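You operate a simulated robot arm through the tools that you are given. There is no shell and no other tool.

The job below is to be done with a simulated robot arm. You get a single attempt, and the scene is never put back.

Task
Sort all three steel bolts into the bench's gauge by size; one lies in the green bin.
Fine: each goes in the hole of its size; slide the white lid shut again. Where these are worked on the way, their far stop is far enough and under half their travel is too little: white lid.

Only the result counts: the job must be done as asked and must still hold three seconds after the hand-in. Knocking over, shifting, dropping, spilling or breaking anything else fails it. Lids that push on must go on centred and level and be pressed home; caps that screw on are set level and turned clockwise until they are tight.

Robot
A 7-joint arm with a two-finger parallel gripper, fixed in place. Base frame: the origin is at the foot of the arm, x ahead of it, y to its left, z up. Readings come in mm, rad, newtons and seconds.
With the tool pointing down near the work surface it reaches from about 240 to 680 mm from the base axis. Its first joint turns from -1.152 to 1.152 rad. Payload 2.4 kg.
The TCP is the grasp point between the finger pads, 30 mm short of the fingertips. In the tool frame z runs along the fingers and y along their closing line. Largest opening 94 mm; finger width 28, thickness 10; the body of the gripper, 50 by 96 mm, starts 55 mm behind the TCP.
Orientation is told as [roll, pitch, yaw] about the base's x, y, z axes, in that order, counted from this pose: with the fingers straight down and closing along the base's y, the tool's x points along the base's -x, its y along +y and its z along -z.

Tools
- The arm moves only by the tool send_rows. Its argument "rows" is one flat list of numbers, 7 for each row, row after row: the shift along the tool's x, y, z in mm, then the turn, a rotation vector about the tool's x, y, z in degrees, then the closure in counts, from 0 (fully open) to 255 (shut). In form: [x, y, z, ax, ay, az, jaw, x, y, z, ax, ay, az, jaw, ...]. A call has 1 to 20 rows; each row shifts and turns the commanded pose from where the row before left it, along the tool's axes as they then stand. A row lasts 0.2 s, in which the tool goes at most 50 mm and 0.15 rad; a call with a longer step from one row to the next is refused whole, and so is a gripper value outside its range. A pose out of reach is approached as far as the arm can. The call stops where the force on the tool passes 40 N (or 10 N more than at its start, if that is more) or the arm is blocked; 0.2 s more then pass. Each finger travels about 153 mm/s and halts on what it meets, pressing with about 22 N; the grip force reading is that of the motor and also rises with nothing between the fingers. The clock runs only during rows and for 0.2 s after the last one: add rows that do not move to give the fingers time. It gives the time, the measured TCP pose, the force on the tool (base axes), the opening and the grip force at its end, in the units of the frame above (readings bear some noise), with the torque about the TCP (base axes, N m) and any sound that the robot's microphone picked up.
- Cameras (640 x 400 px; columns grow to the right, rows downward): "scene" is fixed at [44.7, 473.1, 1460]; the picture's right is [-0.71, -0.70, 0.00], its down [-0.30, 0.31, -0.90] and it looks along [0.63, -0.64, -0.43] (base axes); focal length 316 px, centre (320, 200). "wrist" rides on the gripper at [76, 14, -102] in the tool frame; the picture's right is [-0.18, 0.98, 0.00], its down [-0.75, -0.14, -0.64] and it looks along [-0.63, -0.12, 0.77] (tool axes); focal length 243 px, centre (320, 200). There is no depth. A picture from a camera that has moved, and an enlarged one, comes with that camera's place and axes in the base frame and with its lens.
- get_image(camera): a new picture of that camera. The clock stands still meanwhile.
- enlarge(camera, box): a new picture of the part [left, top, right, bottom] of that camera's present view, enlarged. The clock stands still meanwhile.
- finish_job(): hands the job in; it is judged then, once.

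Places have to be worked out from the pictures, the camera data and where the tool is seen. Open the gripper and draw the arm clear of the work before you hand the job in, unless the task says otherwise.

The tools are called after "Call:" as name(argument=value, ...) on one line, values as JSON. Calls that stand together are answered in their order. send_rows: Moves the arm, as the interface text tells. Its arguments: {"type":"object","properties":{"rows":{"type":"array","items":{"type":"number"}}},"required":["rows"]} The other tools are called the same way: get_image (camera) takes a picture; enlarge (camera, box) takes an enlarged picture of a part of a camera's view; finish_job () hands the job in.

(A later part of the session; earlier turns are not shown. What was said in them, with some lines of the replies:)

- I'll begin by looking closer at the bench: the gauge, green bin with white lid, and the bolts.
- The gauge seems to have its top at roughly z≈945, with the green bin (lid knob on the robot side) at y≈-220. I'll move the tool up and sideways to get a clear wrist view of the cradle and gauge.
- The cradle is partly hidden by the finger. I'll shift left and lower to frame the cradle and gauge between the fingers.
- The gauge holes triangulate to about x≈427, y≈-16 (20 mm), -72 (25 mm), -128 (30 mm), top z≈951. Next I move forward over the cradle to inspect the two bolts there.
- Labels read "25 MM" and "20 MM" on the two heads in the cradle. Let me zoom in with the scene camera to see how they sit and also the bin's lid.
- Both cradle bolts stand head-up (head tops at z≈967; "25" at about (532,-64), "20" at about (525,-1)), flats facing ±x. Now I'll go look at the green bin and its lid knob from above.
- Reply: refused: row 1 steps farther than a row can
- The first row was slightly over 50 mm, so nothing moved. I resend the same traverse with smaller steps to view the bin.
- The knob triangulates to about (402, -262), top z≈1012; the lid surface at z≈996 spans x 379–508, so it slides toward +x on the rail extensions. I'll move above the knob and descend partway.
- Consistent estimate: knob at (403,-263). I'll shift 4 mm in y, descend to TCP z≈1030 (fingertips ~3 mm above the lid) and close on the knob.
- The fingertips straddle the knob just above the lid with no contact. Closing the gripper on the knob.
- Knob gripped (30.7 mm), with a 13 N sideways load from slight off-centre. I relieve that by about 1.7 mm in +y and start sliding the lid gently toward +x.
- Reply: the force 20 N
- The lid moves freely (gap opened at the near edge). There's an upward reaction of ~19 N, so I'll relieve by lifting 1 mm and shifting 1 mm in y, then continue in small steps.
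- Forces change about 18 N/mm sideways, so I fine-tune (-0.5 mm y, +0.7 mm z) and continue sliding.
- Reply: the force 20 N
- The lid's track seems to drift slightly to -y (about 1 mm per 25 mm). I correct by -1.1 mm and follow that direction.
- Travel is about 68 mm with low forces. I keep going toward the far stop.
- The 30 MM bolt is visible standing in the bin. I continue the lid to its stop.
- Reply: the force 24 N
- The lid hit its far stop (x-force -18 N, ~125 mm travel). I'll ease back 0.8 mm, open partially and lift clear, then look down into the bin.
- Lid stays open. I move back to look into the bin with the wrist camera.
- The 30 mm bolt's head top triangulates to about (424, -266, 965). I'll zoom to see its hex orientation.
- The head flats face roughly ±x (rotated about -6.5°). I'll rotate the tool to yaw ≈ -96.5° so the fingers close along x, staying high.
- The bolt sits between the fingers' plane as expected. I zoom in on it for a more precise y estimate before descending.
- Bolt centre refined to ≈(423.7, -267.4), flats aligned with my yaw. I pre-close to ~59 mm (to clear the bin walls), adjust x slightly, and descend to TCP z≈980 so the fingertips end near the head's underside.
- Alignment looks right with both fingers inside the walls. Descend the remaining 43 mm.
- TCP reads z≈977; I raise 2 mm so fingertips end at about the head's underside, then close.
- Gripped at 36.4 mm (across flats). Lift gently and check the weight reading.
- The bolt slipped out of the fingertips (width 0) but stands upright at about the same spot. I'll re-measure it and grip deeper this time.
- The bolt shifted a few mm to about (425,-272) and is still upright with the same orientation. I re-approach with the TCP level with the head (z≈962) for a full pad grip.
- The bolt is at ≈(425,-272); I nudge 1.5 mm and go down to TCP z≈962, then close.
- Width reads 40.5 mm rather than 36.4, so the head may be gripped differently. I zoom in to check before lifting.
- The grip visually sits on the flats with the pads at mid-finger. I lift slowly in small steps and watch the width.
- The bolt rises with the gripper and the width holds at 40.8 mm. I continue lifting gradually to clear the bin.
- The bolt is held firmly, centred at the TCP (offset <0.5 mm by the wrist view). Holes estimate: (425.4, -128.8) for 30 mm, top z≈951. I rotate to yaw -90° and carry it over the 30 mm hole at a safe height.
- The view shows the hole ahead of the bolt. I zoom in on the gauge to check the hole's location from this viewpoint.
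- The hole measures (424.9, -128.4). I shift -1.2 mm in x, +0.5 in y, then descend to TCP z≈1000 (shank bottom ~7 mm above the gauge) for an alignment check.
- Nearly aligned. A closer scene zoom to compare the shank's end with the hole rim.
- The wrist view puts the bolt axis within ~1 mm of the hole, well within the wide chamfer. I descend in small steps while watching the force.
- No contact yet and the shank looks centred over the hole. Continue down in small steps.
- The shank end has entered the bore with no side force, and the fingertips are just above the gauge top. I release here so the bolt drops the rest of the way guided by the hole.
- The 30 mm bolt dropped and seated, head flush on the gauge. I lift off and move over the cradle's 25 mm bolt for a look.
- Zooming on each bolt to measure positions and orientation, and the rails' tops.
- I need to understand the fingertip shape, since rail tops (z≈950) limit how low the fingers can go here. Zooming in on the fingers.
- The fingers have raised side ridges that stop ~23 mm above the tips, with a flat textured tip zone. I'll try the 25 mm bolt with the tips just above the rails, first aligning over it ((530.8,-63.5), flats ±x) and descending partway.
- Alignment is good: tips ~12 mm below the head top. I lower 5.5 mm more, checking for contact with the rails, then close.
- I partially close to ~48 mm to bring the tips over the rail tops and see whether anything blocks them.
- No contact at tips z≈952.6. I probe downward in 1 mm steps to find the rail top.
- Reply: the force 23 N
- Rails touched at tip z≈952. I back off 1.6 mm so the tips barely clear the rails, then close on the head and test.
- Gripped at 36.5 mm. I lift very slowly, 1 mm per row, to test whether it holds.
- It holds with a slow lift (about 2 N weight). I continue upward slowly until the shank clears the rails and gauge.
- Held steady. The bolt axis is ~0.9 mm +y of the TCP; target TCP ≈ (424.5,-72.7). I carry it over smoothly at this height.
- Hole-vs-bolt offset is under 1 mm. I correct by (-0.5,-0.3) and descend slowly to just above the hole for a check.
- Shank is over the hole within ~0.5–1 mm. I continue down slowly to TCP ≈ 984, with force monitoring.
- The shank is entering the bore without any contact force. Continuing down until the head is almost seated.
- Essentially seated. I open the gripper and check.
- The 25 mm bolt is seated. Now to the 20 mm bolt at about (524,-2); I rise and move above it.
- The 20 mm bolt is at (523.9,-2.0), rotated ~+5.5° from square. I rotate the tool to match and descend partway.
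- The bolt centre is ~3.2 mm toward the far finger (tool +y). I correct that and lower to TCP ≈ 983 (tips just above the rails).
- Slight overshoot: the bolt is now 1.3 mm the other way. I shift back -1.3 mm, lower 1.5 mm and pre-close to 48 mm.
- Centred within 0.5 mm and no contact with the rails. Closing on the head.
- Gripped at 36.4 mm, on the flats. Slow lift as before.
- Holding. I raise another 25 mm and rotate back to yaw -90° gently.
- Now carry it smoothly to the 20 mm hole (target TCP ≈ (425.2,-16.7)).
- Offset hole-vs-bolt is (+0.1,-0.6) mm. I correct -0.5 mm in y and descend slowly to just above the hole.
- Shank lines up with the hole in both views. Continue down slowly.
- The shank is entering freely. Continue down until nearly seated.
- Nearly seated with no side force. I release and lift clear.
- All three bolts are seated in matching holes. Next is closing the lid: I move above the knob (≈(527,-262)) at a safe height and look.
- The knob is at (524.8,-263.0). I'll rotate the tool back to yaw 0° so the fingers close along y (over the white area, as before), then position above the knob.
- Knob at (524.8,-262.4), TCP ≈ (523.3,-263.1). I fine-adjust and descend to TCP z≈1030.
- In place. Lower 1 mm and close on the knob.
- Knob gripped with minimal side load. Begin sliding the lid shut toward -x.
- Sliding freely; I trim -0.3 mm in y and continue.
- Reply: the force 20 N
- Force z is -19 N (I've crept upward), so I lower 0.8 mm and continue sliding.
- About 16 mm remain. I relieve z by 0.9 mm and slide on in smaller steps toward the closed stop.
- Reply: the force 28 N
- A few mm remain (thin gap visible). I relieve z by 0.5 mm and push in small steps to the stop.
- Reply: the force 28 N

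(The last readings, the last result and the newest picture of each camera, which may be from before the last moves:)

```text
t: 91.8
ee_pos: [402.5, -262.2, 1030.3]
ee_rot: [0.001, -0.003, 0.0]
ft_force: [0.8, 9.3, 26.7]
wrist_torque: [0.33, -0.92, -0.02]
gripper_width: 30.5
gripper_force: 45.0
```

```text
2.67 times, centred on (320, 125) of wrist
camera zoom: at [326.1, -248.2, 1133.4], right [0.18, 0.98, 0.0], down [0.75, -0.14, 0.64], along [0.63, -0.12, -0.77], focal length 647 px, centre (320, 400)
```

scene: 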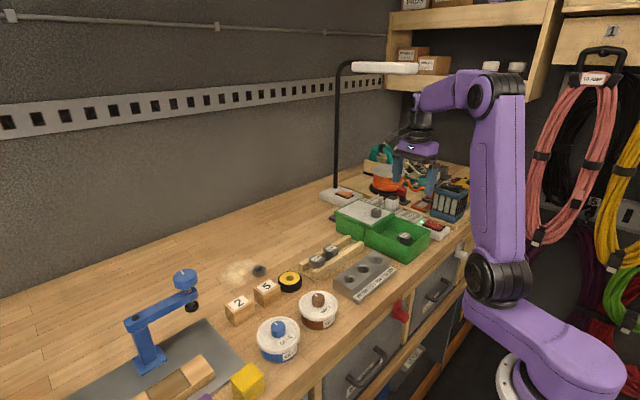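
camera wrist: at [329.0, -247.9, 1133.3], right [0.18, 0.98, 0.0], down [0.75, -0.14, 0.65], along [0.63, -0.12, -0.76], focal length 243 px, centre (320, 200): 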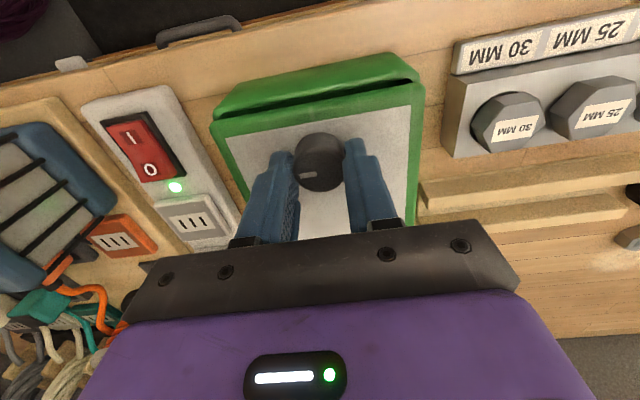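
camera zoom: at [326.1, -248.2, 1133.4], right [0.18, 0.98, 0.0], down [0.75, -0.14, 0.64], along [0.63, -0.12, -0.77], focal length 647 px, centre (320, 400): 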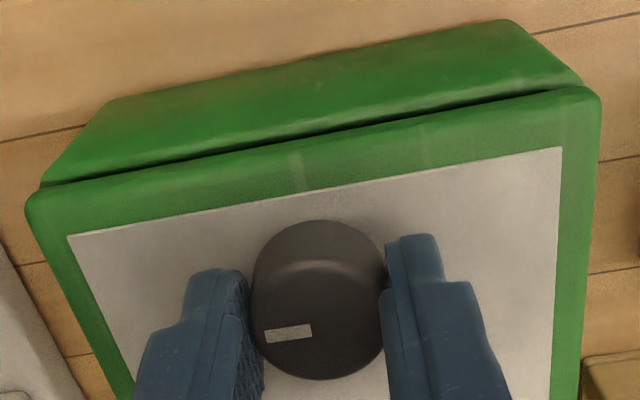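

Still a thin dark gap and no x-resistance. I relieve z by another 0.6 mm and push on 1 mm at a time.

Call:
send_rows(rows=[0, -0.3, -0.6, 0, 0, 0, 255, 1, 0, 0, 0, 0, 0, 255, 1, 0, 0, 0, 0, 0, 255, 0, 0, 0, 0, 0, 0, 255])

Call:
enlarge(camera="wrist", box=[200, 50, 440, 200])

```text
t: 92.8
ee_pos: [401.0, -261.8, 1030.1]
ee_rot: [0.002, 0.003, 0.001]
ft_force: [0.3, 7.0, 0.1]
wrist_torque: [0.18, -0.53, 0.02]
gripper_width: 30.8
gripper_force: 44.9
```

```text
2.67 times, centred on (320, 125) of wrist
camera zoom: at [324.3, -248.5, 1133.7], right [0.18, 0.98, 0.0], down [0.76, -0.14, 0.64], along [0.63, -0.12, -0.77], focal length 647 px, centre (320, 400)
```

zoom: 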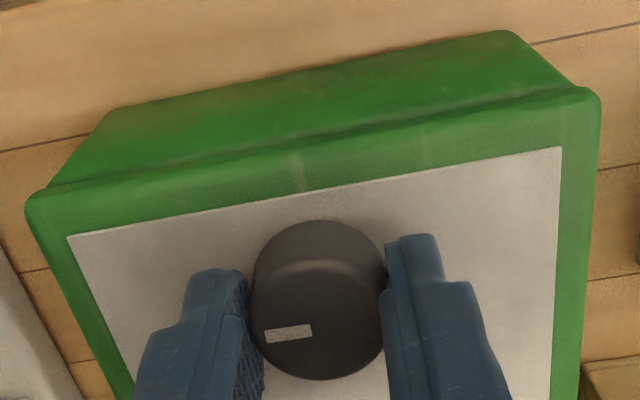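

The gap has closed visually. I push gently 1 mm at a time to confirm the closed stop by force.

Call:
send_rows(rows=[1, -0.3, 0, 0, 0, 0, 255, 0, 0, 0, 0, 0, 0, 255])

```text
t: 93.4
ee_pos: [399.1, -261.4, 1030.2]
ee_rot: [0.002, 0.003, -0.002]
ft_force: [0.5, 6.9, -7.0]
wrist_torque: [0.22, 0.36, 0.0]
gripper_width: 30.7
gripper_force: 44.3
```

Call:
send_rows(rows=[1, -0.2, 0.1, 0, 0, 0, 255, 0, 0, 0, 0, 0, 0, 255, 1, 0, 0, 0, 0, 0, 255, 0, 0, 0, 0, 0, 0, 255])

Call:
enlarge(camera="wrist", box=[200, 50, 440, 200])

Call:
enlarge(camera="scene", box=[340, 180, 450, 270])

```text
t: 94.4
ee_pos: [399.5, -262.2, 1029.0]
ee_rot: [0.0, -0.001, 0.002]
ft_force: [9.5, 9.1, -17.7]
wrist_torque: [0.22, -0.17, 0.07]
gripper_width: 30.8
gripper_force: 44.8
```

```text
2.67 times, centred on (320, 125) of wrist
camera zoom: at [323.0, -248.4, 1133.5], right [0.18, 0.98, 0.0], down [0.75, -0.14, 0.64], along [0.63, -0.12, -0.77], focal length 647 px, centre (320, 400)
```

zoom: 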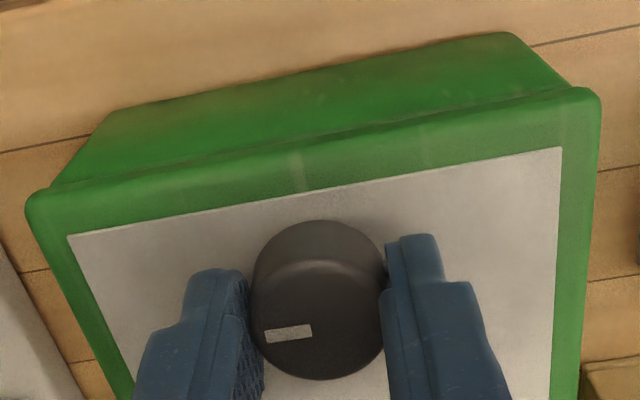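

```text
4.44 times, centred on (395, 225) of scene
camera zoom: at [45.2, 473.2, 1460.0], right [-0.71, -0.7, 0.0], down [-0.3, 0.31, -0.9], along [0.63, -0.64, -0.43], focal length 1404 px, centre (-13, 89)
```

zoom: 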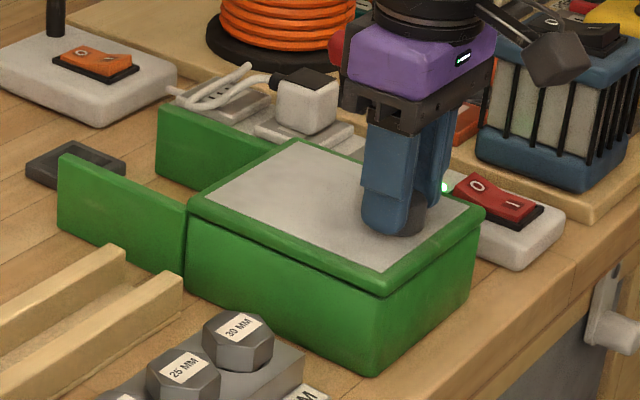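

The x-force rises (9.5 N) and the position no longer advances – the lid is at its closed stop. I relax the loads, open the fingers and lift away.

Call:
send_rows(rows=[0.4, 0, 0.3, 0, 0, 0, 255, -0.6, -0.4, 0, 0, 0, 0, 255, 0, 0, 0, 0, 0, 0, 160, 0, 0, 0, 0, 0, 0, 100, 0, 0, 0, 0, 0, 0, 100, 0, 0, -10, 0, 0, 0, 100, 0, 0, -30, 0, 0, 0, 100, 0, 0, -40, 0, 0, 0, 100, 0, 0, -40, 0, 0, 0, 100, 0, 0, 0, 0, 0, 0, 0])

Call:
enlarge(camera="scene", box=[330, 180, 450, 300])

Call:
get_image(camera="wrist")

```text
t: 96.6
ee_pos: [400.7, -264.5, 1149.8]
ee_rot: [0.0, 0.0, 0.0]
ft_force: [0.0, -0.1, 0.3]
wrist_torque: [-0.01, -0.06, 0.02]
gripper_width: 94.2
gripper_force: 0.0
```

```text
3.33 times, centred on (390, 240) of scene
camera zoom: at [44.7, 473.1, 1460.0], right [-0.71, -0.7, 0.0], down [-0.3, 0.31, -0.9], along [0.63, -0.64, -0.43], focal length 1053 px, centre (87, 67)
```

zoom: 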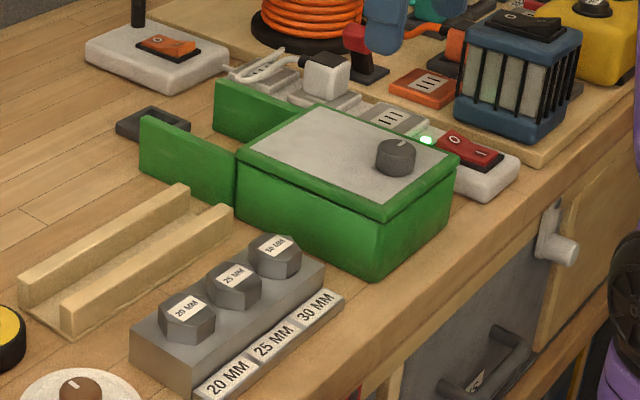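

```text
taken
camera wrist: at [323.1, -250.5, 1253.0], right [0.18, 0.98, 0.0], down [0.75, -0.14, 0.64], along [0.63, -0.12, -0.77], focal length 243 px, centre (320, 200)
```

wrist: 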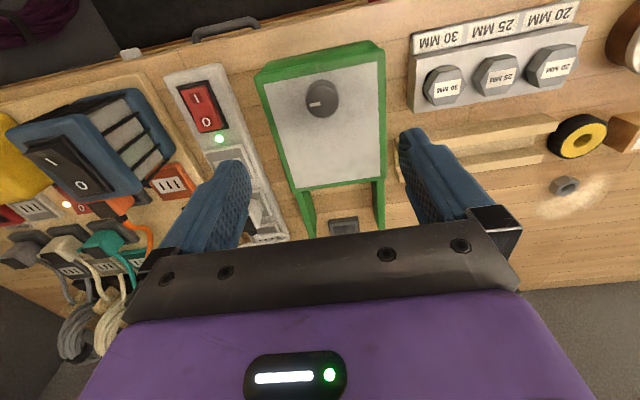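

The lid's knob is back at exactly its original spot. I'll take a close look at the seated bolts and lid edges to confirm.

Call:
enlarge(camera="scene", box=[335, 245, 400, 305])

Call:
enlarge(camera="wrist", box=[400, 0, 600, 120])

Call:
enlarge(camera="wrist", box=[240, 30, 400, 150])

```text
6.67 times, centred on (368, 275) of scene
camera zoom: at [44.7, 473.1, 1460.0], right [-0.71, -0.7, 0.0], down [-0.3, 0.31, -0.9], along [0.63, -0.64, -0.43], focal length 2106 px, centre (3, -300)
```

zoom: 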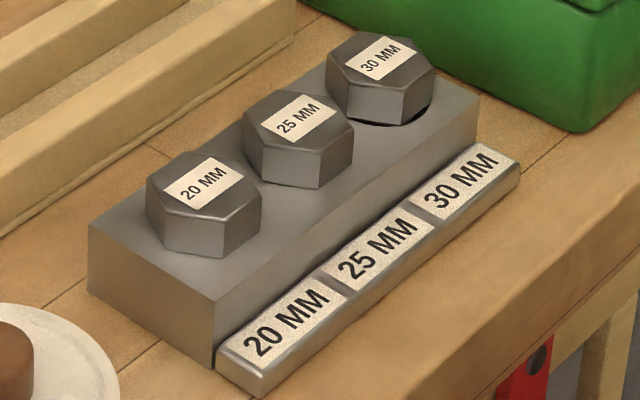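

```text
3.20 times, centred on (500, 60) of wrist
camera zoom: at [323.1, -250.5, 1253.0], right [0.18, 0.98, 0.0], down [0.75, -0.14, 0.64], along [0.63, -0.12, -0.77], focal length 776 px, centre (-256, 648)
```

zoom: 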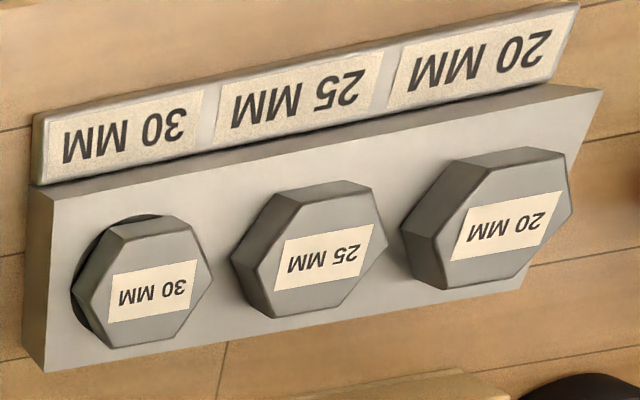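

```text
3.33 times, centred on (320, 90) of wrist
camera zoom: at [323.1, -250.5, 1253.0], right [0.18, 0.98, 0.0], down [0.75, -0.14, 0.64], along [0.63, -0.12, -0.77], focal length 809 px, centre (320, 567)
```

zoom: 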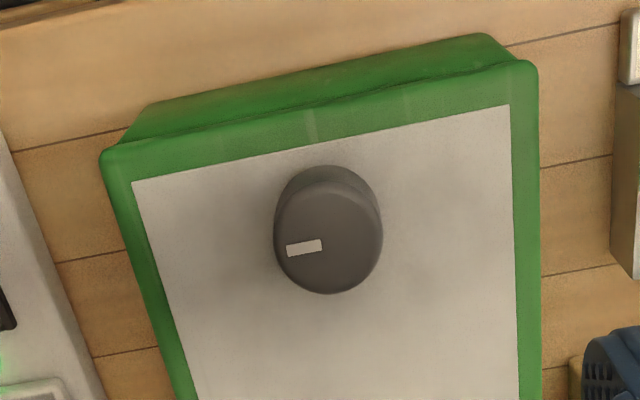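

All three bolts are seated in their matching holes and the lid is fully shut. I raise the open gripper a bit further, clear of the work, and take a last scene check.

Call:
send_rows(rows=[12, 0, -30, 0, 0, 0, 0, 12, 0, -30, 0, 0, 0, 0, 0, 0, 0, 0, 0, 0, 0, 0, 0, 0, 0, 0, 0, 0])

Call:
get_image(camera="scene")

```text
t: 97.6
ee_pos: [374.2, -264.0, 1209.3]
ee_rot: [0.001, 0.0, 0.0]
ft_force: [0.4, 0.4, 0.5]
wrist_torque: [0.03, 0.01, 0.01]
gripper_width: 94.0
gripper_force: 0.0
```

```text
taken
```

scene: 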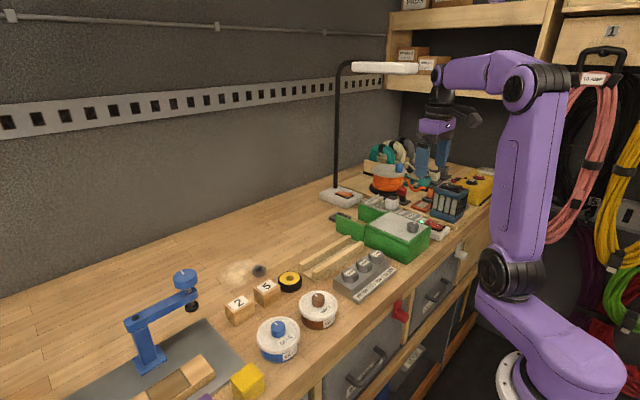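

Everything is in place: the 20, 25 and 30 mm bolts are seated in their holes, the white lid is shut, nothing else has moved, and the open gripper is clear. Handing in the job.

Call:
finish_job()

```text
The job is handed in.
```

All three bolts are in the gauge, each in the hole of its size (20, 25 and 30 mm), and the job is handed in. The verdict hasn't come back yet.

- **White lid:** I slid it open to its far stop, about 125 mm. After the last bolt went in, I slid it back to its closed stop. In the final pictures its knob is in the same spot as at the start.
- **One slip:** the 30 mm bolt slipped out of the fingertips on my first try at lifting it out of the green bin. It stayed upright in the bin, a few millimetres off its original spot. I gripped it lower on the second try and it held.
- **Short drop:** I let go of the 30 mm bolt partway into its hole, so it dropped the last centimetre or so guided by the bore. The 25 and 20 mm bolts were lowered almost all the way before release.

In the final pictures all three heads sit on the gauge and nothing else on the bench looks moved. The gripper is open and well above the work.
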